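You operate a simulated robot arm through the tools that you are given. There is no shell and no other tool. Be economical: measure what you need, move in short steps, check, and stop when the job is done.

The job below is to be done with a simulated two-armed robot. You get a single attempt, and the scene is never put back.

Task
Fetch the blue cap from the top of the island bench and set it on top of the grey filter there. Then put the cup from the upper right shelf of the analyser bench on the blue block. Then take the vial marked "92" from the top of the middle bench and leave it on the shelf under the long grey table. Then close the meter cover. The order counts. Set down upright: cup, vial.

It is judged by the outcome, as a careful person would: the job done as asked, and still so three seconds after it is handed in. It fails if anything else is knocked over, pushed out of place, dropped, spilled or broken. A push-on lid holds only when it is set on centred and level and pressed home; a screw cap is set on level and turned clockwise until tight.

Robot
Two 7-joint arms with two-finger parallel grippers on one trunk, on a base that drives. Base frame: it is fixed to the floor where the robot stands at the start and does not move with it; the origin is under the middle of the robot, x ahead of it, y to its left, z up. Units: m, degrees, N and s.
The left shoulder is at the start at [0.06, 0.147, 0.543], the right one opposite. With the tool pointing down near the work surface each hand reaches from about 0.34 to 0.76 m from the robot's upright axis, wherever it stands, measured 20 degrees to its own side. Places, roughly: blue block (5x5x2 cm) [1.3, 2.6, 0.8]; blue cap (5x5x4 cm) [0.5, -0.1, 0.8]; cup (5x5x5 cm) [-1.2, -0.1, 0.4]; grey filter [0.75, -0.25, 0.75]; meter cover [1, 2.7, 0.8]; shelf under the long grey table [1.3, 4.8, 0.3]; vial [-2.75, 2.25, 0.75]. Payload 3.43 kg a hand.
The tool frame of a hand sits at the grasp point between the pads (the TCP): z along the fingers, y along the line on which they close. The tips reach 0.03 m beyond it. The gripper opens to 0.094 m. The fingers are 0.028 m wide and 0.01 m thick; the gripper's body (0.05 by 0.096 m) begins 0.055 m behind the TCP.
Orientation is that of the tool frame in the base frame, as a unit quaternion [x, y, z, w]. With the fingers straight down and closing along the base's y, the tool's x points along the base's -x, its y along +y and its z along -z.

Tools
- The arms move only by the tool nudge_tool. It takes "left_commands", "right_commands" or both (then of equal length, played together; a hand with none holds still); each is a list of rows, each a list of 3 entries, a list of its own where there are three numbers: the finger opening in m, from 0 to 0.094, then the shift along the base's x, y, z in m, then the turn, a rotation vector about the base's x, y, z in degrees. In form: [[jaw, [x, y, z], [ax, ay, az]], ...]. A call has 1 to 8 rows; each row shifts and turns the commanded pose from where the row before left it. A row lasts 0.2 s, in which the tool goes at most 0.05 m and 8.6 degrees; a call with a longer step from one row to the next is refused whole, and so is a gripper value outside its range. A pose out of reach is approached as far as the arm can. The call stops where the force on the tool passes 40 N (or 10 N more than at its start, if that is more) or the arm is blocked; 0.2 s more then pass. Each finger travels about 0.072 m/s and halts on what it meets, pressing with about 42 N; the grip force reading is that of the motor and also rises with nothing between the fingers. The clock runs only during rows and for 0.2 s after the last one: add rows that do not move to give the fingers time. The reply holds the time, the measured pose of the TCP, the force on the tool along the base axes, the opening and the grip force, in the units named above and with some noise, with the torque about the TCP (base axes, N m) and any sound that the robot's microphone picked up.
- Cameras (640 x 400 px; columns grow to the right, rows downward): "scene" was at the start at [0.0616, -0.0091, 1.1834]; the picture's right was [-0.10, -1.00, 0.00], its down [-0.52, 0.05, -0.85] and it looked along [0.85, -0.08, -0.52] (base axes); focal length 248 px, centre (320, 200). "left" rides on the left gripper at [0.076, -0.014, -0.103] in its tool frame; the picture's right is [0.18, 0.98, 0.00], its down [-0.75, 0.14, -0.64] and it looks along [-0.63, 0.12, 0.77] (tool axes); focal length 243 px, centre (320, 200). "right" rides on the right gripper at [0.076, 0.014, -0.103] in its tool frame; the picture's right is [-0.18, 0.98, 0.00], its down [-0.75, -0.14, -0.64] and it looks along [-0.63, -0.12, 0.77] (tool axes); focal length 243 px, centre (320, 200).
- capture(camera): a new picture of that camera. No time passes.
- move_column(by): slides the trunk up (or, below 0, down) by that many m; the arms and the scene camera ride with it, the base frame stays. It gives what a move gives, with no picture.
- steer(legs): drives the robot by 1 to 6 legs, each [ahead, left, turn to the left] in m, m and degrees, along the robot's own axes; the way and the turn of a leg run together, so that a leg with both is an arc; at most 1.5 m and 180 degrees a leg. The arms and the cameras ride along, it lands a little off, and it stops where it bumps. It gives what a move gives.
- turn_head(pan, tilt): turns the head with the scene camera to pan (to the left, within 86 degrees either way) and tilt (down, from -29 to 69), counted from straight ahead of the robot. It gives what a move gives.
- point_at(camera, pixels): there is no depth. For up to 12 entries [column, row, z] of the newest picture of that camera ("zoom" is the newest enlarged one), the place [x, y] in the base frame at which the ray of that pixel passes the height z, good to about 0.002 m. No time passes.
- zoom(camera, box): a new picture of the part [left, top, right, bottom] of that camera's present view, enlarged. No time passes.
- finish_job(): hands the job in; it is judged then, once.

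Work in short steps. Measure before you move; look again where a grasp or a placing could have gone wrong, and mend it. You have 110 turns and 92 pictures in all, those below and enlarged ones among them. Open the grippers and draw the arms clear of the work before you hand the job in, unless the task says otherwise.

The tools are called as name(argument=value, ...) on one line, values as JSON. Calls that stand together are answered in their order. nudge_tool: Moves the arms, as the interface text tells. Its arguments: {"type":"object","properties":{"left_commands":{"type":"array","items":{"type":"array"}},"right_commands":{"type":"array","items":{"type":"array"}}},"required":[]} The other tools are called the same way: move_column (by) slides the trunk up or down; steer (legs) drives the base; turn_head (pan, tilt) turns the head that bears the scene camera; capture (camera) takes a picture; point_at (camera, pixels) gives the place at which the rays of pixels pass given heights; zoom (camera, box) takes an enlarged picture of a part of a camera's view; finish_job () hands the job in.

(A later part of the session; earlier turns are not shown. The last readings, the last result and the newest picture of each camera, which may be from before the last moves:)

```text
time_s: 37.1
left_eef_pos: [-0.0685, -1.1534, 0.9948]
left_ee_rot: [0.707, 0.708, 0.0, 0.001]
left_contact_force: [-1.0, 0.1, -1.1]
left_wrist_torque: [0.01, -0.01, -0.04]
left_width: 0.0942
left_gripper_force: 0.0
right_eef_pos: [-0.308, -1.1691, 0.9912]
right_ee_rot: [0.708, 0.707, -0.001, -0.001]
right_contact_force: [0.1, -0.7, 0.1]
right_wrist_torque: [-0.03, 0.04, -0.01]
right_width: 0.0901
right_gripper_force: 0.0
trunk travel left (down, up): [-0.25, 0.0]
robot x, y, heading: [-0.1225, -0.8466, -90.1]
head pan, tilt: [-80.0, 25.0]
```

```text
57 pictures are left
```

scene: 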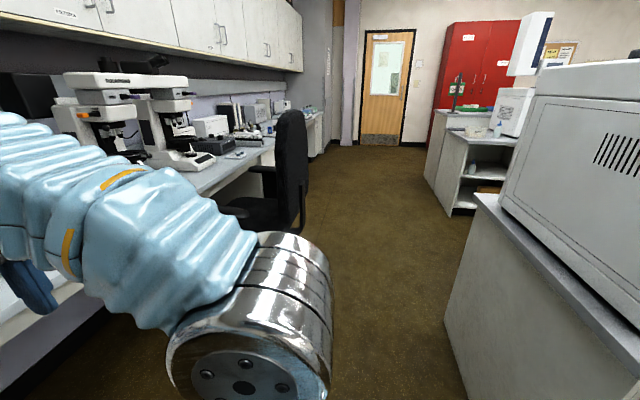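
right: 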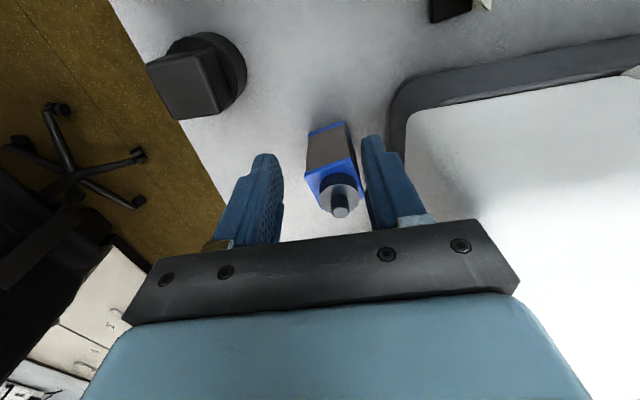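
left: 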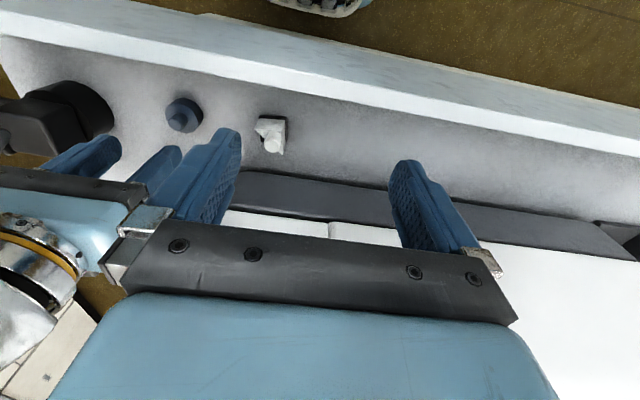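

A corridor leads west; an open-shelf unit with a small object at (472,168) stands beyond the near bench end. I zoom in.

zoom(camera="scene", box=[410, 80, 570, 230])

point_at(camera="scene", pixels=[[472, 172, 0.38], [460, 210, 0.0], [428, 180, 0.0], [475, 195, 0.8], [445, 305, 0.0], [470, 400, 0.0], [250, 235, 0.0]])

```text
2.67 times, centred on (490, 155) of scene
```

zoom: 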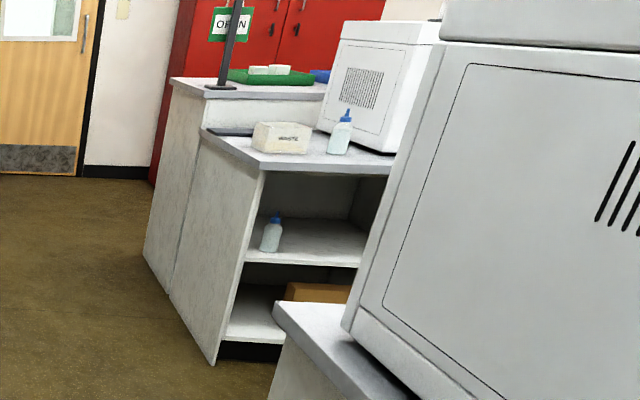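

```text
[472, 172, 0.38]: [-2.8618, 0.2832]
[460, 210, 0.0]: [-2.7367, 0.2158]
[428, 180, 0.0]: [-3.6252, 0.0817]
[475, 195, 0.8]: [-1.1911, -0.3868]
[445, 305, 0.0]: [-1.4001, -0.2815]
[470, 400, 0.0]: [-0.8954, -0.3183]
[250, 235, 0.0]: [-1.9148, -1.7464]
```

The analyser bench's end is at y≈-0.38 and its west face at x≈-1.40; the aisle beyond is about 1.3 m wide. I turn to face east, back west along y≈-0.85 and then slide left to stand before the shelves.

steer(legs=[[0, 0, 90], [-1.5, 0, 0], [-0.45, 0, 0], [0, 0.6, 0]])

turn_head(pan=0, tilt=40)

capture(camera="scene")

```text
time_s: 53.7
left_eef_pos: [-1.7787, -0.1897, 0.9953]
left_ee_rot: [0.0, 1.0, 0.0, 0.0]
left_contact_force: [-0.2, 0.1, 0.2]
left_wrist_torque: [0.0, 0.0, -0.03]
left_width: 0.094
left_gripper_force: 0.1
right_eef_pos: [-1.763, -0.4301, 0.9898]
right_ee_rot: [0.001, 1.0, -0.001, 0.0]
right_contact_force: [-0.2, 0.8, -0.4]
right_wrist_torque: [0.01, 0.0, -0.04]
right_width: 0.0901
right_gripper_force: 0.1
trunk travel left (down, up): [-0.25, 0.0]
robot x, y, heading: [-2.084, -0.2504, -0.2]
head pan, tilt: [-80.0, 25.0]
```

```text
time_s: 55.3
left_eef_pos: [-1.7786, -0.1898, 0.995]
left_ee_rot: [0.0, 1.0, 0.0, 0.0]
left_contact_force: [0.2, -0.1, -0.7]
left_wrist_torque: [0.02, -0.01, 0.01]
left_width: 0.0942
left_gripper_force: 0.0
right_eef_pos: [-1.7649, -0.4301, 0.9902]
right_ee_rot: [0.001, 1.0, -0.001, 0.0]
right_contact_force: [0.7, 0.1, 0.3]
right_wrist_torque: [-0.01, 0.01, 0.04]
right_width: 0.0899
right_gripper_force: 0.0
trunk travel left (down, up): [-0.25, 0.0]
robot x, y, heading: [-2.0841, -0.2456, -0.3]
head pan, tilt: [0.0, 40.0]
```

```text
55 pictures are left
```

scene: 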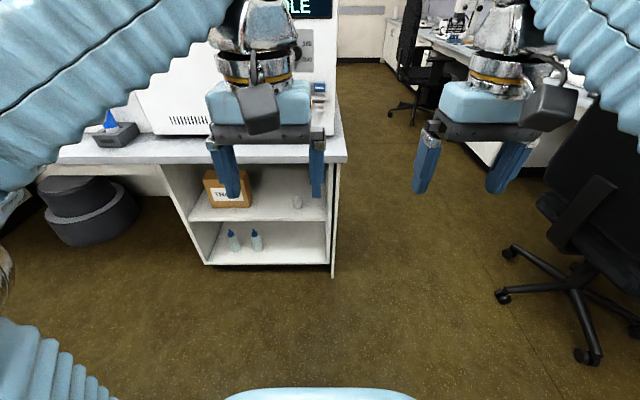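

The shelf unit is seen: upper shelf with a tan box and a small pale object at (297,201), probably the cup. I zoom in.

zoom(camera="scene", box=[180, 140, 360, 280])

point_at(camera="scene", pixels=[[297, 208, 0.38], [297, 208, 0.36], [330, 265, 0.1], [205, 265, 0.1], [332, 278, 0.0], [345, 162, 0.75], [190, 220, 0.36], [329, 220, 0.36]])

```text
2.86 times, centred on (270, 210) of scene
```

zoom: 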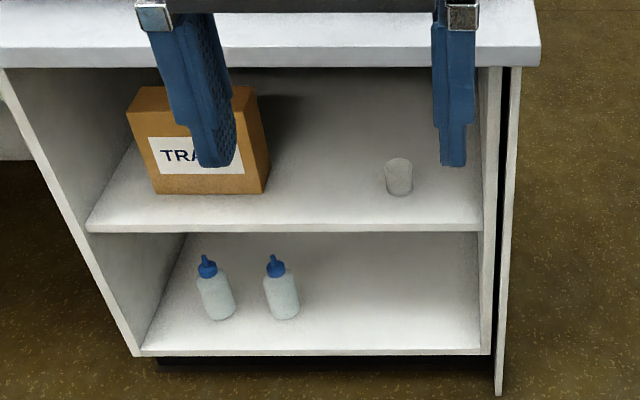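

```text
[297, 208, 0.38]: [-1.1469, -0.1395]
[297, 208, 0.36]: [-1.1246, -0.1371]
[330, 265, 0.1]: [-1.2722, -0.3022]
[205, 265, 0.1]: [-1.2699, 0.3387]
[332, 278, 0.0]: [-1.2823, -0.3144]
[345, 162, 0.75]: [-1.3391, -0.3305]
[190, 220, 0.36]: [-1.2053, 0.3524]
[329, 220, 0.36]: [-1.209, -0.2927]
```

Upper shelf top is about z 0.415 with the front edge at x≈-1.27; the cup is near [-1.16,-0.14]. I slide 0.25 m left so the right arm lines up, and bring the right hand down while tilting its fingers forward by 56°.

steer(legs=[[0, 0.22, 0.3]])

nudge_tool(right_commands=[[0.09, [0.02, 0, -0.045], [0, -7, 0]], [0.09, [0.02, 0, -0.045], [0, -7, 0]], [0.09, [0.02, 0, -0.045], [0, -7, 0]], [0.09, [0.02, 0, -0.045], [0, -7, 0]], [0.09, [0.02, 0, -0.045], [0, -7, 0]], [0.09, [0.02, 0, -0.045], [0, -7, 0]], [0.09, [0.02, 0, -0.045], [0, -7, 0]], [0.09, [0.02, 0, -0.045], [0, -7, 0]]])

capture(camera="right")

capture(camera="scene")

```text
time_s: 57.0
left_eef_pos: [-1.7794, 0.0306, 0.9948]
left_ee_rot: [-0.001, 1.0, -0.001, 0.001]
left_contact_force: [0.4, -0.4, -0.2]
left_wrist_torque: [0.03, 0.01, 0.0]
left_width: 0.094
left_gripper_force: 0.2
right_eef_pos: [-1.7634, -0.211, 0.9913]
right_ee_rot: [-0.001, 1.0, 0.0, 0.0]
right_contact_force: [-0.3, -0.5, 0.7]
right_wrist_torque: [-0.01, 0.01, 0.01]
right_width: 0.0901
right_gripper_force: 0.0
trunk travel left (down, up): [-0.25, 0.0]
robot x, y, heading: [-2.0881, -0.0267, -0.2]
head pan, tilt: [0.0, 40.0]
```

```text
time_s: 58.8
left_eef_pos: [-1.7793, 0.0304, 0.9948]
left_ee_rot: [-0.001, 1.0, 0.0, 0.002]
left_contact_force: [0.6, -1.0, 0.6]
left_wrist_torque: [-0.01, -0.03, -0.01]
left_width: 0.0941
left_gripper_force: 0.2
right_eef_pos: [-1.6032, -0.2092, 0.6296]
right_ee_rot: [-0.001, 0.883, 0.0, 0.469]
right_contact_force: [-1.1, 0.0, 0.9]
right_wrist_torque: [0.02, 0.02, 0.02]
right_width: 0.0901
right_gripper_force: 0.1
trunk travel left (down, up): [-0.25, 0.0]
robot x, y, heading: [-2.085, -0.0233, -0.4]
head pan, tilt: [0.0, 40.0]
```

```text
53 pictures are left
```

right: 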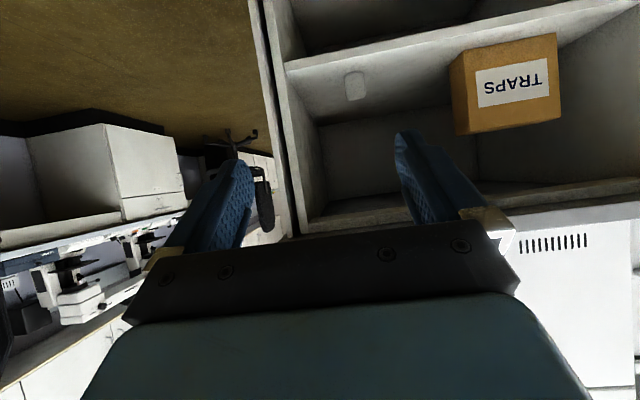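

```text
52 pictures are left
```

scene: 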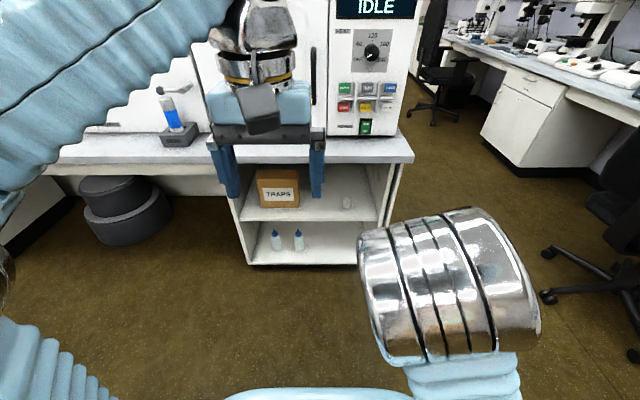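

The cup shows at scene (346,203) and right view (355,86). I zoom both for a precise fix.

zoom(camera="right", box=[270, 30, 430, 130])

point_at(camera="zoom", pixels=[[335, 215, 0.42], [335, 215, 0.44], [335, 215, 0.46], [335, 140, 0.42], [335, 140, 0.41], [100, 165, 0.42], [100, 165, 0.4], [600, 15, 0.42]])

zoom(camera="scene", box=[300, 150, 420, 250])

point_at(camera="zoom", pixels=[[245, 210, 0.42], [245, 210, 0.44], [245, 210, 0.46], [245, 235, 0.42], [245, 235, 0.41], [420, 285, 0.42], [420, 285, 0.4]])

```text
4.00 times, centred on (350, 80) of right
```

zoom: 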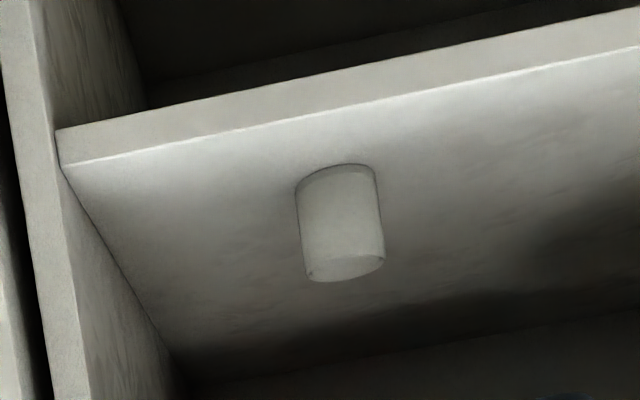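

```text
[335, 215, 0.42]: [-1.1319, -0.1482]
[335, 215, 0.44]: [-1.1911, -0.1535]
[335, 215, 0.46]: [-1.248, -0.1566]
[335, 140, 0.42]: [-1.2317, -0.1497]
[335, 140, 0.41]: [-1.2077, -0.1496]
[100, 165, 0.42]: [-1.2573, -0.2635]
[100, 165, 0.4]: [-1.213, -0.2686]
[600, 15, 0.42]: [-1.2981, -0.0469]
```

```text
4.00 times, centred on (360, 200) of scene
```

zoom: 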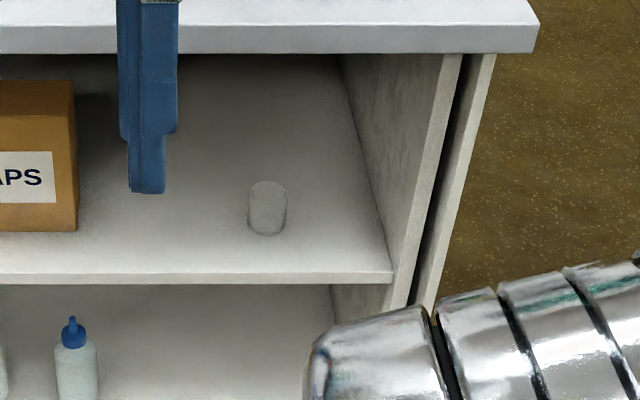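

```text
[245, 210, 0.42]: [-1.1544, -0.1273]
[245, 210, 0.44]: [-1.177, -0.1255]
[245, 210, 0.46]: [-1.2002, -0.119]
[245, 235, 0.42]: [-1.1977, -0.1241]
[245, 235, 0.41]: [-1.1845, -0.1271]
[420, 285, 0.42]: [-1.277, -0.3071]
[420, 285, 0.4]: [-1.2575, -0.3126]
```

I recompute with the right pixels: scene-zoom cup column 267 (bottom 236, rim 187), shelf edge row 274.

point_at(camera="zoom", pixels=[[267, 236, 0.42], [267, 236, 0.41], [267, 236, 0.4], [267, 188, 0.46], [267, 188, 0.45], [300, 274, 0.42], [300, 274, 0.41], [300, 274, 0.4], [300, 52, 0.72]])

point_at(camera="right", pixels=[[354, 72, 0.42], [354, 72, 0.41], [354, 72, 0.4], [356, 97, 0.46], [356, 97, 0.45], [354, 57, 0.42], [354, 57, 0.41], [354, 57, 0.4]])

```text
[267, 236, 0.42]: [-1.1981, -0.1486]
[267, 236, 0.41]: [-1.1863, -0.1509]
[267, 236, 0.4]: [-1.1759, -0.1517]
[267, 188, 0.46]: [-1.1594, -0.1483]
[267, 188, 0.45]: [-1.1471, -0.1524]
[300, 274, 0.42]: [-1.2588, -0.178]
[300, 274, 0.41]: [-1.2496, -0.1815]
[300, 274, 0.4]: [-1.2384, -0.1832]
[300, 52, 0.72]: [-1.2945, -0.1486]
```

```text
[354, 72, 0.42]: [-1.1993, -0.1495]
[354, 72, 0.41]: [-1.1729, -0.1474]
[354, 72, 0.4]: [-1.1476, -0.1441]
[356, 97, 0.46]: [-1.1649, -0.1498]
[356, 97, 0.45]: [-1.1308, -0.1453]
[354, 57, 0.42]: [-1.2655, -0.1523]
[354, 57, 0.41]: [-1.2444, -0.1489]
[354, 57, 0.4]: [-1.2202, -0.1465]
```

Cup centre ≈ (-1.171,-0.149), shelf z ≈0.42, shelf edge x ≈-1.26. I lower the hand to z≈0.47 at y=-0.149, then drive 0.25 m closer.

nudge_tool(right_commands=[[0.09, [0.0, 0.015, -0.038], [0, 0, 0]], [0.09, [0.0, 0.015, -0.038], [0, 0, 0]], [0.09, [0.0, 0.015, -0.038], [0, 0, 0]], [0.09, [0.0, 0.015, -0.04], [0, 0, 0]], [0.09, [0, 0, 0], [0, 0, 0]]])

steer(legs=[[0.25, 0, 0.3]])

capture(camera="right")

capture(camera="scene")

```text
time_s: 60.0
left_eef_pos: [-1.7785, 0.03, 0.9945]
left_ee_rot: [-0.003, 1.0, 0.0, 0.001]
left_contact_force: [-0.4, 0.3, -0.3]
left_wrist_torque: [0.02, -0.02, -0.02]
left_width: 0.0941
left_gripper_force: 0.1
right_eef_pos: [-1.5985, -0.1502, 0.4767]
right_ee_rot: [-0.001, 0.883, 0.001, 0.469]
right_contact_force: [-0.2, 0.7, -0.2]
right_wrist_torque: [-0.01, 0.01, -0.02]
right_width: 0.09
right_gripper_force: 0.1
right hand out of reach, approached as far as the arm can: row 1
trunk travel left (down, up): [-0.25, 0.0]
robot x, y, heading: [-2.0858, -0.0281, -0.3]
head pan, tilt: [0.0, 40.0]
```

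```text
time_s: 61.8
left_eef_pos: [-1.5274, 0.0321, 0.9959]
left_ee_rot: [-0.003, 1.0, 0.0, 0.002]
left_contact_force: [0.6, 0.2, -0.7]
left_wrist_torque: [-0.01, 0.0, 0.02]
left_width: 0.094
left_gripper_force: 0.0
right_eef_pos: [-1.3478, -0.1471, 0.478]
right_ee_rot: [-0.002, 0.883, 0.0, 0.47]
right_contact_force: [-0.4, 0.7, -0.8]
right_wrist_torque: [0.02, -0.02, 0.0]
right_width: 0.0901
right_gripper_force: 0.0
trunk travel left (down, up): [-0.25, 0.0]
robot x, y, heading: [-1.8316, -0.0267, 0.4]
head pan, tilt: [0.0, 40.0]
```

```text
49 pictures are left
```

right: 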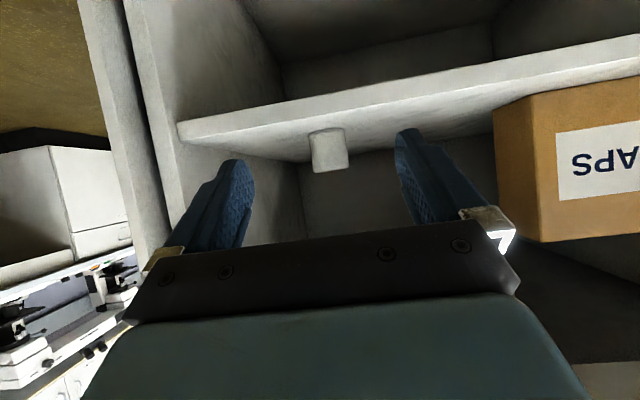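

```text
48 pictures are left
```

scene: 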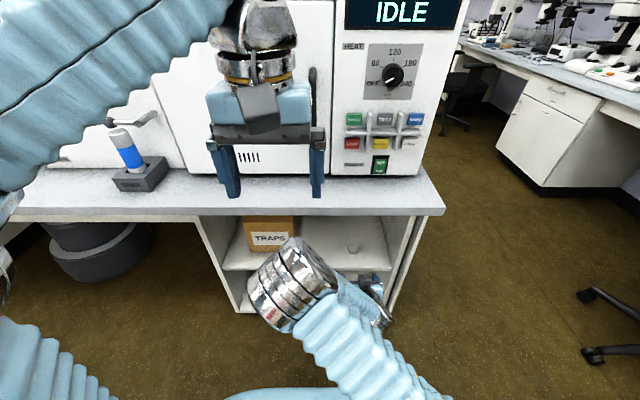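

The cup shows at right view (330,150), between the fingers. I verify its place from here.

point_at(camera="right", pixels=[[331, 168, 0.465], [331, 168, 0.46], [327, 134, 0.42], [309, 150, 0.44], [348, 148, 0.44], [330, 150, 0.44]])

```text
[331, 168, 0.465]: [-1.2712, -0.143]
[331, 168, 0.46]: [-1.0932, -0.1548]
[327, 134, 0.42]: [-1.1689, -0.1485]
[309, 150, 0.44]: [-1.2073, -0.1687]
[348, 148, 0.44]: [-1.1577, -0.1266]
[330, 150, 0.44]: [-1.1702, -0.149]
```

Confirmed y≈-0.148. I lower to z≈0.46 and go in 0.12 m, then look.

nudge_tool(right_commands=[[0.09, [0.0, -0.001, -0.018], [0, 0, 0]], [0.09, [0.04, 0, 0], [0, 0, 0]], [0.09, [0.04, 0, 0], [0, 0, 0]], [0.09, [0.04, 0, 0], [0, 0, 0]], [0.09, [0, 0, 0], [0, 0, 0]]])

capture(camera="right")

```text
time_s: 63.0
left_eef_pos: [-1.5278, 0.0305, 0.9952]
left_ee_rot: [-0.003, 1.0, 0.0, 0.001]
left_contact_force: [0.5, 0.0, -0.6]
left_wrist_torque: [-0.02, -0.04, -0.04]
left_width: 0.0942
left_gripper_force: 0.0
right_eef_pos: [-1.2272, -0.1491, 0.4591]
right_ee_rot: [-0.001, 0.883, 0.0, 0.47]
right_contact_force: [-0.1, -0.4, -0.7]
right_wrist_torque: [0.0, 0.02, 0.02]
right_width: 0.0898
right_gripper_force: 0.0
trunk travel left (down, up): [-0.25, 0.0]
robot x, y, heading: [-1.8398, -0.0242, 0.3]
head pan, tilt: [0.0, 40.0]
```

```text
47 pictures are left
```

right: 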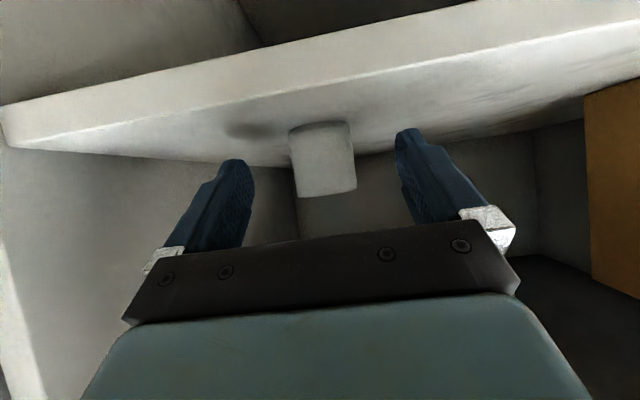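

Clear and centred. I go in the last 0.057 m, close, and lift 1.5 cm.

nudge_tool(right_commands=[[0.09, [0.03, 0, -0.001], [0, 0, 0]], [0.09, [0.027, 0, -0.001], [0, 0, 0]], [0.09, [0, 0, 0], [0, 0, 0]], [0.0, [0, 0, 0], [0, 0, 0]], [0.0, [0, 0, 0], [0, 0, 0]], [0.0, [0, 0, 0], [0, 0, 0]], [0.0, [0, 0, 0.015], [0, 0, 0]], [0.0, [0, 0, 0], [0, 0, 0]]])

capture(camera="right")

```text
time_s: 64.8
left_eef_pos: [-1.5277, 0.0325, 0.9954]
left_ee_rot: [-0.003, 1.0, 0.0, 0.001]
left_contact_force: [-0.1, 0.2, 0.6]
left_wrist_torque: [-0.01, 0.01, 0.05]
left_width: 0.0941
left_gripper_force: 0.0
right_eef_pos: [-1.1771, -0.1428, 0.4808]
right_ee_rot: [-0.001, 0.883, 0.0, 0.47]
right_contact_force: [0.3, 0.9, -1.5]
right_wrist_torque: [0.0, 0.02, -0.02]
right_width: 0.0433
right_gripper_force: 42.0
right hand out of reach, approached as far as the arm can: row 2
trunk travel left (down, up): [-0.25, 0.0]
robot x, y, heading: [-1.8352, -0.0309, 0.2]
head pan, tilt: [0.0, 40.0]
```

```text
46 pictures are left
```

right: 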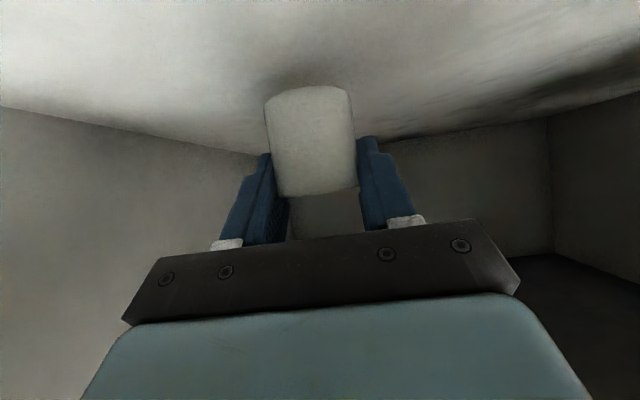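

Cup gripped (0.043 m) and lifted. I back straight out 0.35 m, then raise the hand and look north along the aisle.

steer(legs=[[-0.25, 0, 0]])

nudge_tool(right_commands=[[0.0, [-0.03, 0, 0.03], [0, 0, 0]], [0.0, [-0.03, 0, 0.035], [0, 0, 0]], [0.0, [-0.03, 0, 0.035], [0, 0, 0]], [0.0, [-0.03, 0, 0.035], [0, 0, 0]], [0.0, [-0.03, 0, 0.035], [0, 0, 0]], [0.0, [-0.02, 0, 0.045], [0, 0, 0]], [0.0, [0, 0, 0.045], [0, 0, 0]], [0.0, [0, 0, 0.04], [0, 0, 0]]])

turn_head(pan=80, tilt=20)

capture(camera="scene")

```text
time_s: 66.6
left_eef_pos: [-1.7766, 0.0308, 0.9964]
left_ee_rot: [-0.003, 1.0, 0.0, 0.001]
left_contact_force: [-0.7, 0.6, -0.1]
left_wrist_torque: [-0.02, -0.02, 0.02]
left_width: 0.0938
left_gripper_force: 0.1
right_eef_pos: [-1.4255, -0.1442, 0.479]
right_ee_rot: [-0.001, 0.883, 0.0, 0.469]
right_contact_force: [0.2, -0.4, 0.3]
right_wrist_torque: [-0.01, 0.02, 0.0]
right_width: 0.0434
right_gripper_force: 42.1
trunk travel left (down, up): [-0.25, 0.0]
robot x, y, heading: [-2.0872, -0.0283, 0.1]
head pan, tilt: [0.0, 40.0]
```

```text
time_s: 68.4
left_eef_pos: [-1.7772, 0.0309, 0.9957]
left_ee_rot: [-0.003, 1.0, 0.0, 0.001]
left_contact_force: [-0.3, -0.3, -0.3]
left_wrist_torque: [-0.04, 0.01, 0.02]
left_width: 0.094
left_gripper_force: 0.0
right_eef_pos: [-1.5974, -0.1454, 0.7806]
right_ee_rot: [-0.002, 0.884, 0.0, 0.468]
right_contact_force: [-0.6, -0.5, -0.4]
right_wrist_torque: [0.01, -0.01, 0.01]
right_width: 0.0431
right_gripper_force: 42.0
trunk travel left (down, up): [-0.25, 0.0]
robot x, y, heading: [-2.0847, -0.0254, 0.3]
head pan, tilt: [0.0, 40.0]
```

```text
time_s: 69.9
left_eef_pos: [-1.7772, 0.0315, 0.9962]
left_ee_rot: [-0.003, 1.0, 0.001, 0.0]
left_contact_force: [0.2, 0.1, -0.1]
left_wrist_torque: [-0.02, 0.0, 0.0]
left_width: 0.0941
left_gripper_force: 0.0
right_eef_pos: [-1.5961, -0.1469, 0.7804]
right_ee_rot: [-0.002, 0.883, 0.001, 0.47]
right_contact_force: [0.4, 0.3, 0.4]
right_wrist_torque: [0.02, -0.02, -0.02]
right_width: 0.0431
right_gripper_force: 41.8
trunk travel left (down, up): [-0.25, 0.0]
robot x, y, heading: [-2.0838, -0.0256, 0.5]
head pan, tilt: [80.0, 20.0]
```

```text
45 pictures are left
```

scene: 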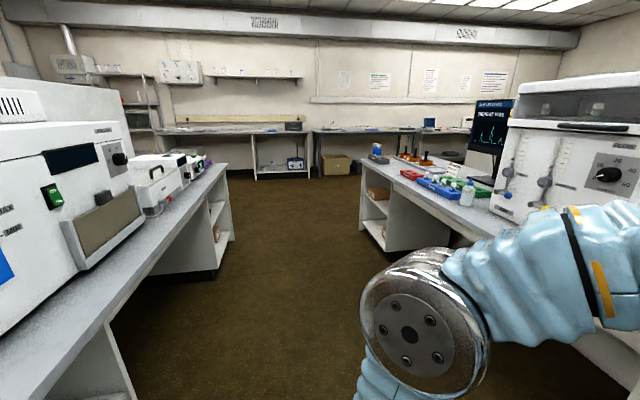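

The aisle north is clear. I read off the floor positions of the bench ends and the far tables.

point_at(camera="scene", pixels=[[222, 272, 0.0], [232, 240, 0.0], [362, 215, 0.0], [385, 250, 0.0], [255, 180, 0.0], [310, 178, 0.0], [225, 165, 0.75], [335, 170, 0.75], [425, 155, 0.75]])

zoom(camera="scene", box=[120, 100, 500, 250])

```text
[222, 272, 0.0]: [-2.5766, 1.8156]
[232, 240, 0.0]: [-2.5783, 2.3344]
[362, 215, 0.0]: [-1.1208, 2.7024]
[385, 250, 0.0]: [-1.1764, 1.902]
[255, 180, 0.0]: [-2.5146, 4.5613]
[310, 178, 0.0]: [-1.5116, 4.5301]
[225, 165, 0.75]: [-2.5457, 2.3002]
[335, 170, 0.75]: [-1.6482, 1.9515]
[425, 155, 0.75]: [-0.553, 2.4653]
```

```text
1.68 times, centred on (310, 175) of scene
```

zoom: 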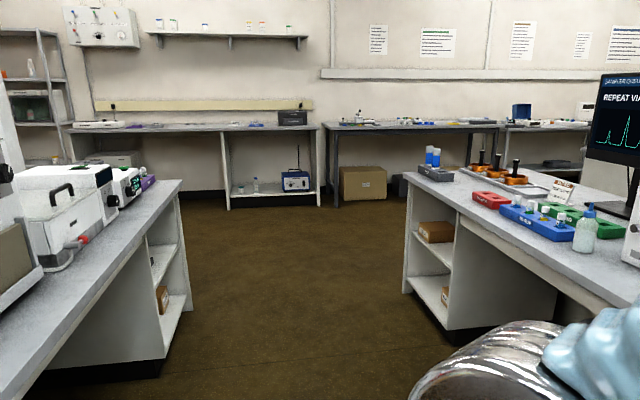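

Benches end at about y 2.5 and a cross aisle follows up to y≈4.5. I drive sideways north to y≈3.4, then look east.

steer(legs=[[0.05, 0, 0], [0, 1.5, 0], [0, 1.5, 0], [0, 0.45, 0]])

turn_head(pan=-5, tilt=18)

capture(camera="scene")

```text
time_s: 87.3
left_eef_pos: [-1.7521, 3.5088, 0.9954]
left_ee_rot: [-0.006, 1.0, 0.0, 0.001]
left_contact_force: [0.8, 0.4, 0.0]
left_wrist_torque: [0.0, 0.01, 0.01]
left_width: 0.0939
left_gripper_force: 0.0
right_eef_pos: [-1.5725, 3.334, 0.7801]
right_ee_rot: [-0.005, 0.882, 0.003, 0.47]
right_contact_force: [-0.4, -0.3, 0.0]
right_wrist_torque: [-0.08, 0.02, 0.01]
right_width: 0.0431
right_gripper_force: 42.1
trunk travel left (down, up): [-0.25, 0.0]
robot x, y, heading: [-2.059, 3.4455, 0.6]
head pan, tilt: [80.0, 20.0]
```

```text
time_s: 88.9
left_eef_pos: [-1.7533, 3.509, 0.9956]
left_ee_rot: [-0.006, 1.0, 0.0, 0.001]
left_contact_force: [-0.9, 0.4, -0.6]
left_wrist_torque: [-0.02, 0.01, -0.01]
left_width: 0.0941
left_gripper_force: 0.1
right_eef_pos: [-1.5721, 3.3337, 0.7802]
right_ee_rot: [-0.005, 0.883, 0.002, 0.469]
right_contact_force: [-0.1, 0.0, 0.4]
right_wrist_torque: [0.02, -0.02, -0.01]
right_width: 0.0429
right_gripper_force: 42.1
trunk travel left (down, up): [-0.25, 0.0]
robot x, y, heading: [-2.0589, 3.449, 0.7]
head pan, tilt: [-5.0, 18.0]
```

```text
43 pictures are left
```

scene: 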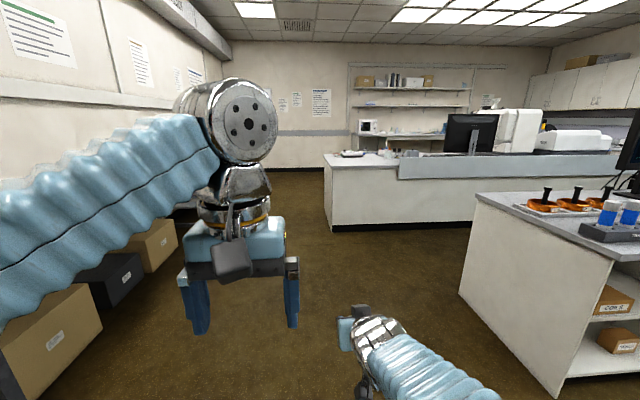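

The island's north end is seen at (330,165-228) with an item at (352,154). I measure it and zoom.

point_at(camera="scene", pixels=[[332, 228, 0.0], [325, 193, 0.0], [333, 166, 0.75], [352, 156, 0.78], [398, 180, 0.75], [195, 205, 0.0], [160, 300, 0.0], [100, 340, 0.0], [440, 225, 0.0]])

zoom(camera="scene", box=[310, 100, 510, 240])

```text
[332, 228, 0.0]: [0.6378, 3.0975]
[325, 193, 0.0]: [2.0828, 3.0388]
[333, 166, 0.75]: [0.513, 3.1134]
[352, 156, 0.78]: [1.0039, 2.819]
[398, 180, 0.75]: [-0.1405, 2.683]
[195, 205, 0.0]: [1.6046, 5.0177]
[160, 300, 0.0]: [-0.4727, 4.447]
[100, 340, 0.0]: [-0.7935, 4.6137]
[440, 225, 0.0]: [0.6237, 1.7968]
```

```text
2.86 times, centred on (410, 170) of scene
```

zoom: 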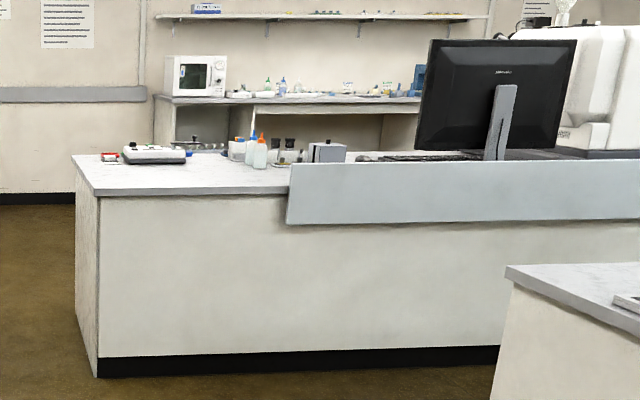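

The island's NW corner is at (0.5,3.1); the meter stands near (1.0,2.8). I drive east along y≈3.8 to x≈1.15 and turn to face the island's north end.

steer(legs=[[0, 0.33, -0.6], [1.5, 0, 0], [1.5, 0, 0], [0.15, 0, 0], [0, 0, -90]])

turn_head(pan=0, tilt=32)

capture(camera="scene")

```text
time_s: 110.0
left_eef_pos: [1.1469, 3.4819, 0.9954]
left_ee_rot: [0.7, 0.714, 0.0, 0.001]
left_contact_force: [0.0, -0.3, 0.4]
left_wrist_torque: [0.02, 0.02, -0.01]
left_width: 0.0939
left_gripper_force: 0.1
right_eef_pos: [0.9717, 3.2977, 0.7795]
right_ee_rot: [0.619, 0.63, -0.329, 0.335]
right_contact_force: [1.1, 0.0, -0.5]
right_wrist_torque: [0.01, -0.04, 0.0]
right_width: 0.0429
right_gripper_force: 41.9
trunk travel left (down, up): [-0.25, 0.0]
robot x, y, heading: [1.085, 3.7871, -89.0]
head pan, tilt: [-5.0, 18.0]
```

```text
time_s: 110.7
left_eef_pos: [1.1471, 3.4805, 0.9948]
left_ee_rot: [0.701, 0.713, -0.001, 0.001]
left_contact_force: [-0.4, -0.5, -0.3]
left_wrist_torque: [-0.02, -0.03, -0.01]
left_width: 0.0941
left_gripper_force: 0.2
right_eef_pos: [0.972, 3.2991, 0.779]
right_ee_rot: [0.619, 0.629, -0.33, 0.334]
right_contact_force: [-0.8, 0.4, -0.4]
right_wrist_torque: [0.02, -0.01, -0.01]
right_width: 0.0428
right_gripper_force: 41.9
trunk travel left (down, up): [-0.25, 0.0]
robot x, y, heading: [1.0894, 3.7836, -89.3]
head pan, tilt: [0.0, 32.0]
```

```text
41 pictures are left
```

scene: 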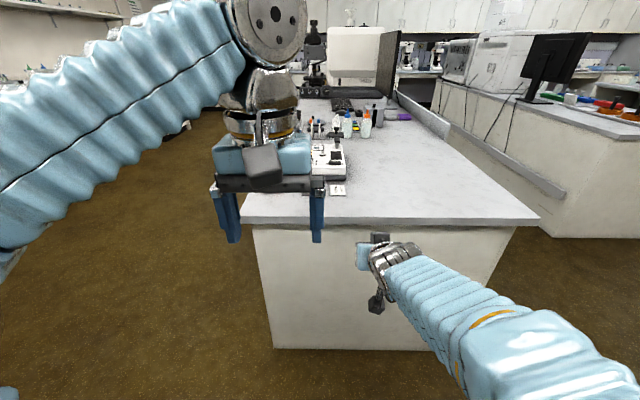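

The left hand hides the meter area. I move the left hand out to the side (+x) and look closer.

nudge_tool(left_commands=[[0.094, [0.045, 0.01, 0], [0, 0, 0]], [0.094, [0.045, 0.01, 0], [0, 0, 0]], [0.094, [0.045, 0.01, 0], [0, 0, 0]], [0.094, [0.045, 0.01, 0], [0, 0, 0]]])

turn_head(pan=4, tilt=32)

zoom(camera="scene", box=[220, 70, 480, 250])

```text
time_s: 111.7
left_eef_pos: [1.3284, 3.5208, 0.995]
left_ee_rot: [0.704, 0.71, -0.002, 0.001]
left_contact_force: [2.6, 2.2, 0.6]
left_wrist_torque: [-0.08, 0.23, 0.03]
left_width: 0.0939
left_gripper_force: 0.0
right_eef_pos: [0.974, 3.2996, 0.7817]
right_ee_rot: [0.619, 0.629, -0.331, 0.333]
right_contact_force: [0.8, 0.4, 1.0]
right_wrist_torque: [0.01, 0.05, -0.04]
right_width: 0.0431
right_gripper_force: 41.8
trunk travel left (down, up): [-0.25, 0.0]
robot x, y, heading: [1.0877, 3.7871, -89.3]
head pan, tilt: [0.0, 32.0]
```

```text
time_s: 112.4
left_eef_pos: [1.3231, 3.5199, 0.996]
left_ee_rot: [0.704, 0.71, 0.001, 0.002]
left_contact_force: [-0.4, 0.0, 0.2]
left_wrist_torque: [-0.01, -0.01, -0.02]
left_width: 0.0938
left_gripper_force: 0.1
right_eef_pos: [0.9713, 3.2989, 0.7801]
right_ee_rot: [0.62, 0.629, -0.33, 0.334]
right_contact_force: [0.1, -0.8, 0.5]
right_wrist_torque: [0.01, 0.0, 0.02]
right_width: 0.0429
right_gripper_force: 42.3
trunk travel left (down, up): [-0.25, 0.0]
robot x, y, heading: [1.0835, 3.7847, -89.2]
head pan, tilt: [4.0, 32.0]
```

```text
2.22 times, centred on (350, 160) of scene
```

zoom: 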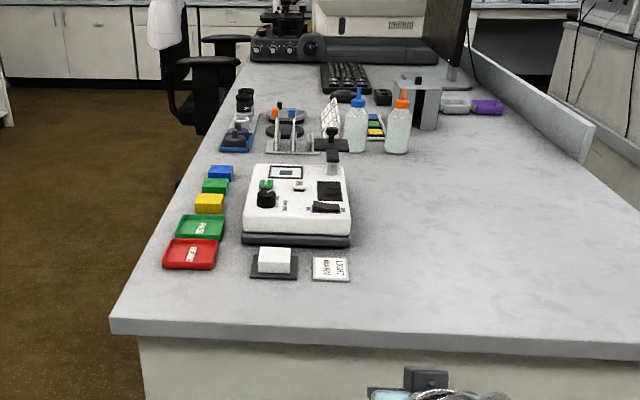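

The blue block is at zoom (221,172), in a row with green and yellow; the meter is at (298,205) with a raised part behind it. I measure these.

point_at(camera="zoom", pixels=[[221, 169, 0.78], [221, 169, 0.77], [215, 184, 0.78], [210, 200, 0.78], [330, 190, 0.8], [333, 155, 0.85], [298, 240, 0.76], [110, 320, 0.75], [640, 345, 0.75]])

zoom(camera="scene", box=[285, 110, 385, 190])

```text
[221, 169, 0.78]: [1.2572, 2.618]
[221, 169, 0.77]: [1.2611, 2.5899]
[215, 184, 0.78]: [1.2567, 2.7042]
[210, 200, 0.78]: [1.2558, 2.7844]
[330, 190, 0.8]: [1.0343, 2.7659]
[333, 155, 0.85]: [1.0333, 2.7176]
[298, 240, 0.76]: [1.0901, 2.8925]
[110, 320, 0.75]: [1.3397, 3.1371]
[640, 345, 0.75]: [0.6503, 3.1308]
```

```text
5.00 times, centred on (335, 150) of scene
```

zoom: 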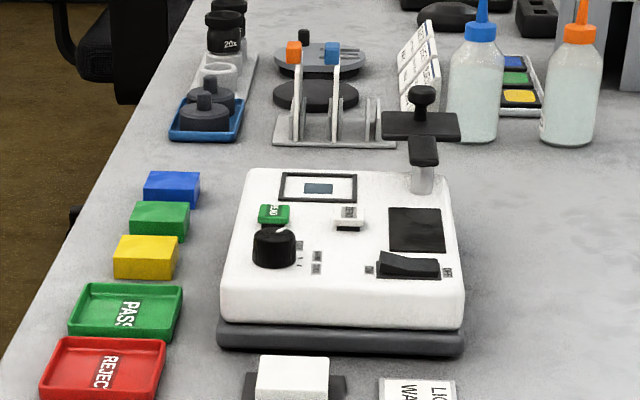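

The block's top centre is near (1.257,2.60), close to the island's east edge (x≈1.34), so I approach from the east side. I raise the cup, drive around the NE corner and turn to face west at a distance.

nudge_tool(right_commands=[[0.0, [0, 0.01, 0.04], [0, 0, 0]], [0.0, [0, 0.01, 0.04], [0, 0, 0]], [0.0, [0, 0.01, 0.04], [0, 0, 0]]])

steer(legs=[[0, 0.87, -0.8], [0, 0, -90]])

turn_head(pan=40, tilt=30)

capture(camera="scene")

```text
time_s: 113.2
left_eef_pos: [1.3283, 3.5204, 0.9963]
left_ee_rot: [0.701, 0.713, -0.001, 0.001]
left_contact_force: [0.8, 0.0, 0.7]
left_wrist_torque: [0.0, 0.03, 0.0]
left_width: 0.094
left_gripper_force: 0.0
right_eef_pos: [0.9734, 3.3296, 0.9012]
right_ee_rot: [0.619, 0.629, -0.33, 0.335]
right_contact_force: [0.4, -0.3, -0.1]
right_wrist_torque: [0.04, 0.0, -0.02]
right_width: 0.0429
right_gripper_force: 41.9
trunk travel left (down, up): [-0.25, 0.0]
robot x, y, heading: [1.0865, 3.7849, -88.9]
head pan, tilt: [4.0, 32.0]
```

```text
time_s: 121.6
left_eef_pos: [1.689, 3.5538, 0.996]
left_ee_rot: [1.0, 0.005, 0.0, 0.0]
left_contact_force: [0.1, 0.8, 0.7]
left_wrist_torque: [-0.01, -0.01, 0.02]
left_width: 0.0937
left_gripper_force: 0.0
right_eef_pos: [1.501, 3.9131, 0.9006]
right_ee_rot: [0.883, 0.003, -0.469, 0.001]
right_contact_force: [-0.5, -0.2, 0.9]
right_wrist_torque: [0.01, 0.0, 0.03]
right_width: 0.0426
right_gripper_force: 42.5
trunk travel left (down, up): [-0.25, 0.0]
robot x, y, heading: [1.9577, 3.7982, -179.7]
head pan, tilt: [4.0, 32.0]
```

```text
time_s: 122.6
left_eef_pos: [1.6898, 3.5538, 0.9954]
left_ee_rot: [1.0, 0.006, 0.0, 0.0]
left_contact_force: [0.8, 0.2, -0.1]
left_wrist_torque: [-0.01, 0.0, 0.0]
left_width: 0.094
left_gripper_force: 0.1
right_eef_pos: [1.4993, 3.9117, 0.8995]
right_ee_rot: [0.883, 0.004, -0.469, 0.001]
right_contact_force: [-0.4, -0.5, -0.6]
right_wrist_torque: [0.0, 0.01, 0.01]
right_width: 0.043
right_gripper_force: 41.5
trunk travel left (down, up): [-0.25, 0.0]
robot x, y, heading: [1.9592, 3.7965, -179.4]
head pan, tilt: [40.0, 30.0]
```

```text
38 pictures are left
```

scene: 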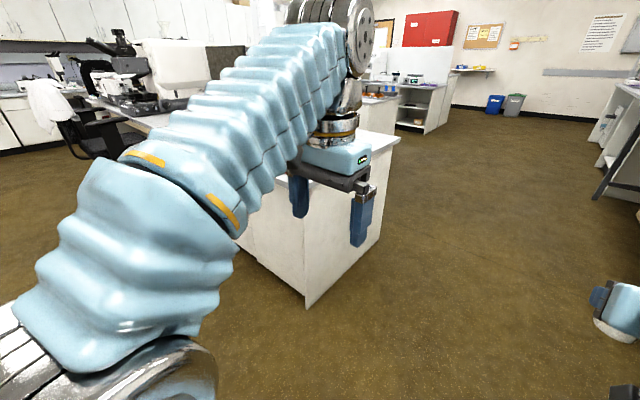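

I check the chair's floor position before sliding south.

point_at(camera="scene", pixels=[[85, 158, 0.0], [120, 155, 0.0], [60, 150, 0.3], [80, 125, 0.6], [60, 120, 0.6]])

zoom(camera="scene", box=[0, 60, 200, 200])

```text
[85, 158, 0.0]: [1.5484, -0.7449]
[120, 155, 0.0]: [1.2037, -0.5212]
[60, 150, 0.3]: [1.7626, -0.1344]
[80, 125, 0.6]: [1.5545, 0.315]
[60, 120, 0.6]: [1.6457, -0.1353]
```

```text
2.86 times, centred on (100, 130) of scene
```

zoom: 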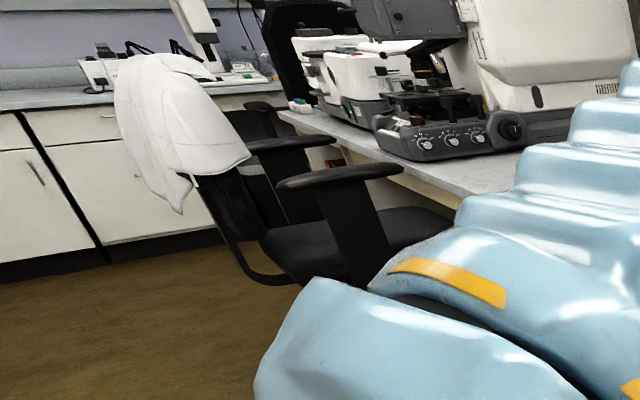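

The chair is well south (y<1.3). I slide left 1.24 m to stand before the block, then look.

steer(legs=[[0, 1.24, -0.5]])

turn_head(pan=0, tilt=38)

capture(camera="scene")

capture(camera="right")

```text
time_s: 128.9
left_eef_pos: [1.6877, 2.3181, 0.9951]
left_ee_rot: [1.0, -0.001, -0.001, 0.0]
left_contact_force: [-0.4, 0.0, 0.2]
left_wrist_torque: [-0.02, 0.02, 0.02]
left_width: 0.0941
left_gripper_force: 0.2
right_eef_pos: [1.5035, 2.6768, 0.9007]
right_ee_rot: [0.883, -0.002, -0.469, -0.002]
right_contact_force: [-0.2, -0.5, 0.4]
right_wrist_torque: [0.0, 0.0, 0.02]
right_width: 0.0427
right_gripper_force: 42.2
trunk travel left (down, up): [-0.25, 0.0]
robot x, y, heading: [1.9619, 2.5539, 179.6]
head pan, tilt: [40.0, 30.0]
```

```text
time_s: 129.9
left_eef_pos: [1.6883, 2.3187, 0.9954]
left_ee_rot: [1.0, 0.0, -0.001, 0.0]
left_contact_force: [0.0, -0.2, 0.5]
left_wrist_torque: [-0.01, -0.01, 0.02]
left_width: 0.094
left_gripper_force: 0.1
right_eef_pos: [1.504, 2.6775, 0.902]
right_ee_rot: [0.883, -0.002, -0.47, -0.001]
right_contact_force: [-0.1, -0.2, -0.1]
right_wrist_torque: [0.01, -0.01, 0.02]
right_width: 0.0429
right_gripper_force: 41.8
trunk travel left (down, up): [-0.25, 0.0]
robot x, y, heading: [1.9593, 2.5555, 179.3]
head pan, tilt: [0.0, 38.0]
```

```text
36 pictures are left
```

scene: 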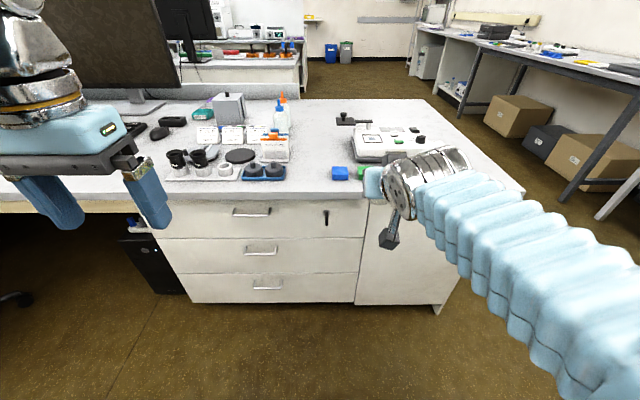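

```text
35 pictures are left
```

right: 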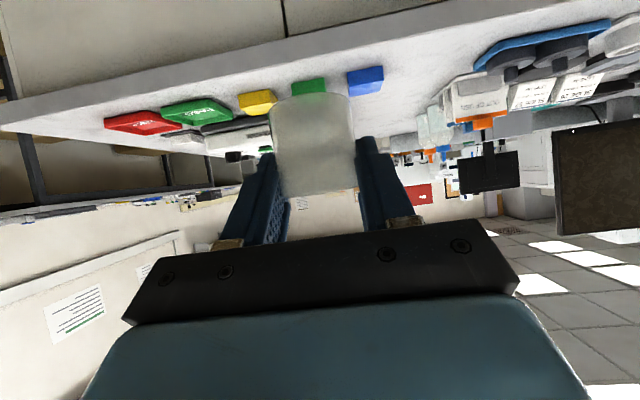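

Both views show the blue block: scene (340,173) and right (365,81). I zoom the scene to measure it and to understand the meter cover.

zoom(camera="scene", box=[310, 95, 440, 195])

point_at(camera="right", pixels=[[365, 82, 0.77], [365, 82, 0.78], [349, 98, 0.75], [384, 92, 0.75], [347, 73, 0.77], [383, 66, 0.77], [348, 89, 0.78]])

point_at(camera="scene", pixels=[[340, 169, 0.77], [340, 169, 0.78], [332, 181, 0.75], [348, 181, 0.75], [340, 169, 0.79]])

```text
4.00 times, centred on (375, 145) of scene
```

zoom: 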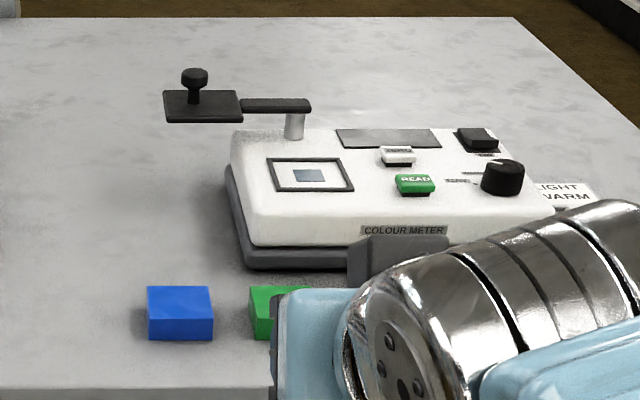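

```text
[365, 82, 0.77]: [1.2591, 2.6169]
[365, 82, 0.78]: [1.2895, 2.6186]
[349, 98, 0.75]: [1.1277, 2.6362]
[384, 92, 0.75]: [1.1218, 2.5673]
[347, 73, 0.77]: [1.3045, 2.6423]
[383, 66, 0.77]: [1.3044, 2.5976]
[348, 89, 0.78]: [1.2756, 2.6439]
```

```text
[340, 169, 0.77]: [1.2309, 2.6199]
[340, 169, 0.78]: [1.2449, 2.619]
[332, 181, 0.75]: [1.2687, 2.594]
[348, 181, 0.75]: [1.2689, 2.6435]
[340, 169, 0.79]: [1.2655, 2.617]
```

Block centre ≈ (1.252,2.619), top z ≈0.777. The cover is a plate with knob on a swing arm about a post. I drive 0.12 m closer and bring the cup above the block at z≈0.87.

steer(legs=[[0.12, 0, 0.5]])

nudge_tool(right_commands=[[0.0, [-0.03, -0.02, 0], [0, 0, 0]], [0.0, [-0.03, -0.02, 0], [0, 0, 0]], [0.0, [-0.03, -0.015, -0.01], [0, 0, 0]], [0.0, [-0.03, 0, -0.01], [0, 0, 0]], [0.0, [0, 0, 0], [0, 0, 0]]])

zoom(camera="scene", box=[260, 110, 440, 240])

capture(camera="right")

```text
time_s: 131.2
left_eef_pos: [1.5694, 2.3155, 0.9951]
left_ee_rot: [1.0, 0.004, -0.001, 0.0]
left_contact_force: [-0.6, -1.5, -0.1]
left_wrist_torque: [0.0, 0.04, -0.01]
left_width: 0.0943
left_gripper_force: 0.1
right_eef_pos: [1.3832, 2.6726, 0.9016]
right_ee_rot: [0.883, 0.002, -0.47, 0.001]
right_contact_force: [0.7, -0.9, -0.3]
right_wrist_torque: [0.02, -0.02, -0.03]
right_width: 0.0428
right_gripper_force: 42.0
trunk travel left (down, up): [-0.25, 0.0]
robot x, y, heading: [1.8379, 2.5532, -179.6]
head pan, tilt: [0.0, 38.0]
```

```text
time_s: 132.4
left_eef_pos: [1.5692, 2.3154, 0.9949]
left_ee_rot: [1.0, 0.003, -0.001, 0.001]
left_contact_force: [0.1, 0.4, -0.8]
left_wrist_torque: [-0.02, 0.02, -0.04]
left_width: 0.0943
left_gripper_force: 0.0
right_eef_pos: [1.2612, 2.6194, 0.8802]
right_ee_rot: [0.883, 0.002, -0.469, 0.0]
right_contact_force: [-0.3, 0.2, 0.6]
right_wrist_torque: [-0.01, -0.02, 0.0]
right_width: 0.043
right_gripper_force: 41.7
trunk travel left (down, up): [-0.25, 0.0]
robot x, y, heading: [1.8406, 2.5541, -180.0]
head pan, tilt: [0.0, 38.0]
```

```text
3.08 times, centred on (350, 175) of scene
```

zoom: 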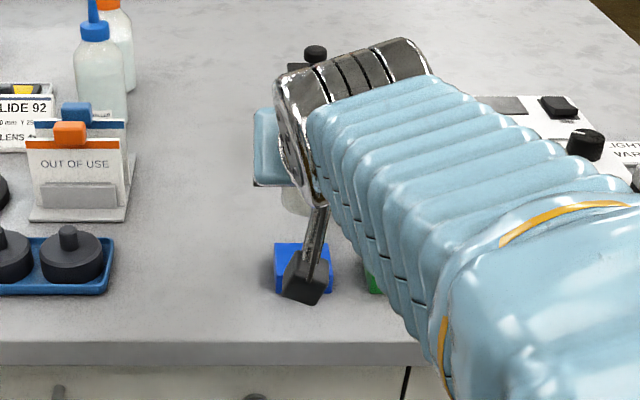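

```text
32 pictures are left
```

right: 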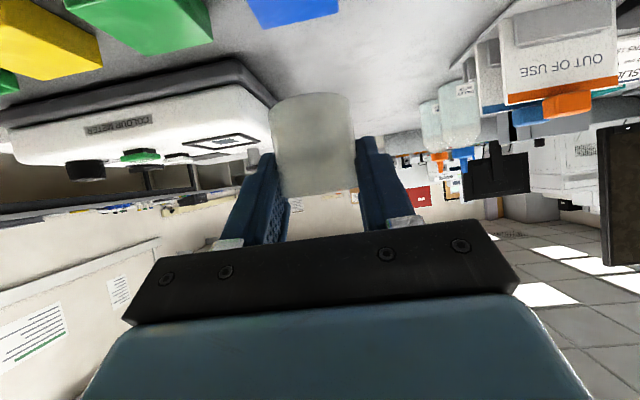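

I check the block's far top edge against the cup's position via the right view's pixels (264,28) and (339,13).

point_at(camera="right", pixels=[[264, 28, 0.777], [339, 13, 0.777], [247, 1, 0.777], [310, 97, 0.835], [310, 112, 0.835]])

zoom(camera="right", box=[220, 0, 380, 200])

```text
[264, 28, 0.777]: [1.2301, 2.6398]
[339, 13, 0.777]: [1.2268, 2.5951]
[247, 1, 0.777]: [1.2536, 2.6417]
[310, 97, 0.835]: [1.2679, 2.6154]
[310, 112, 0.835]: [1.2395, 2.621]
```

```text
2.00 times, centred on (300, 100) of right
```

zoom: 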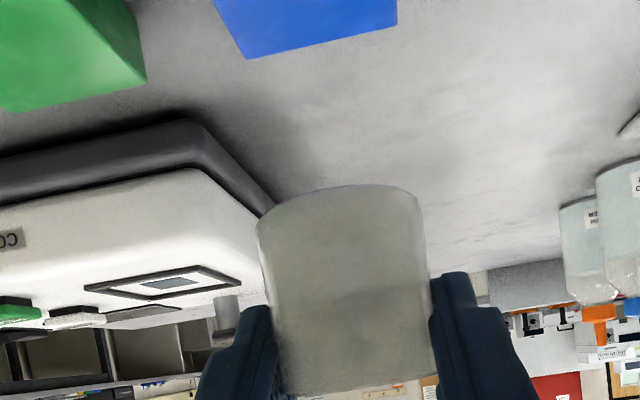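

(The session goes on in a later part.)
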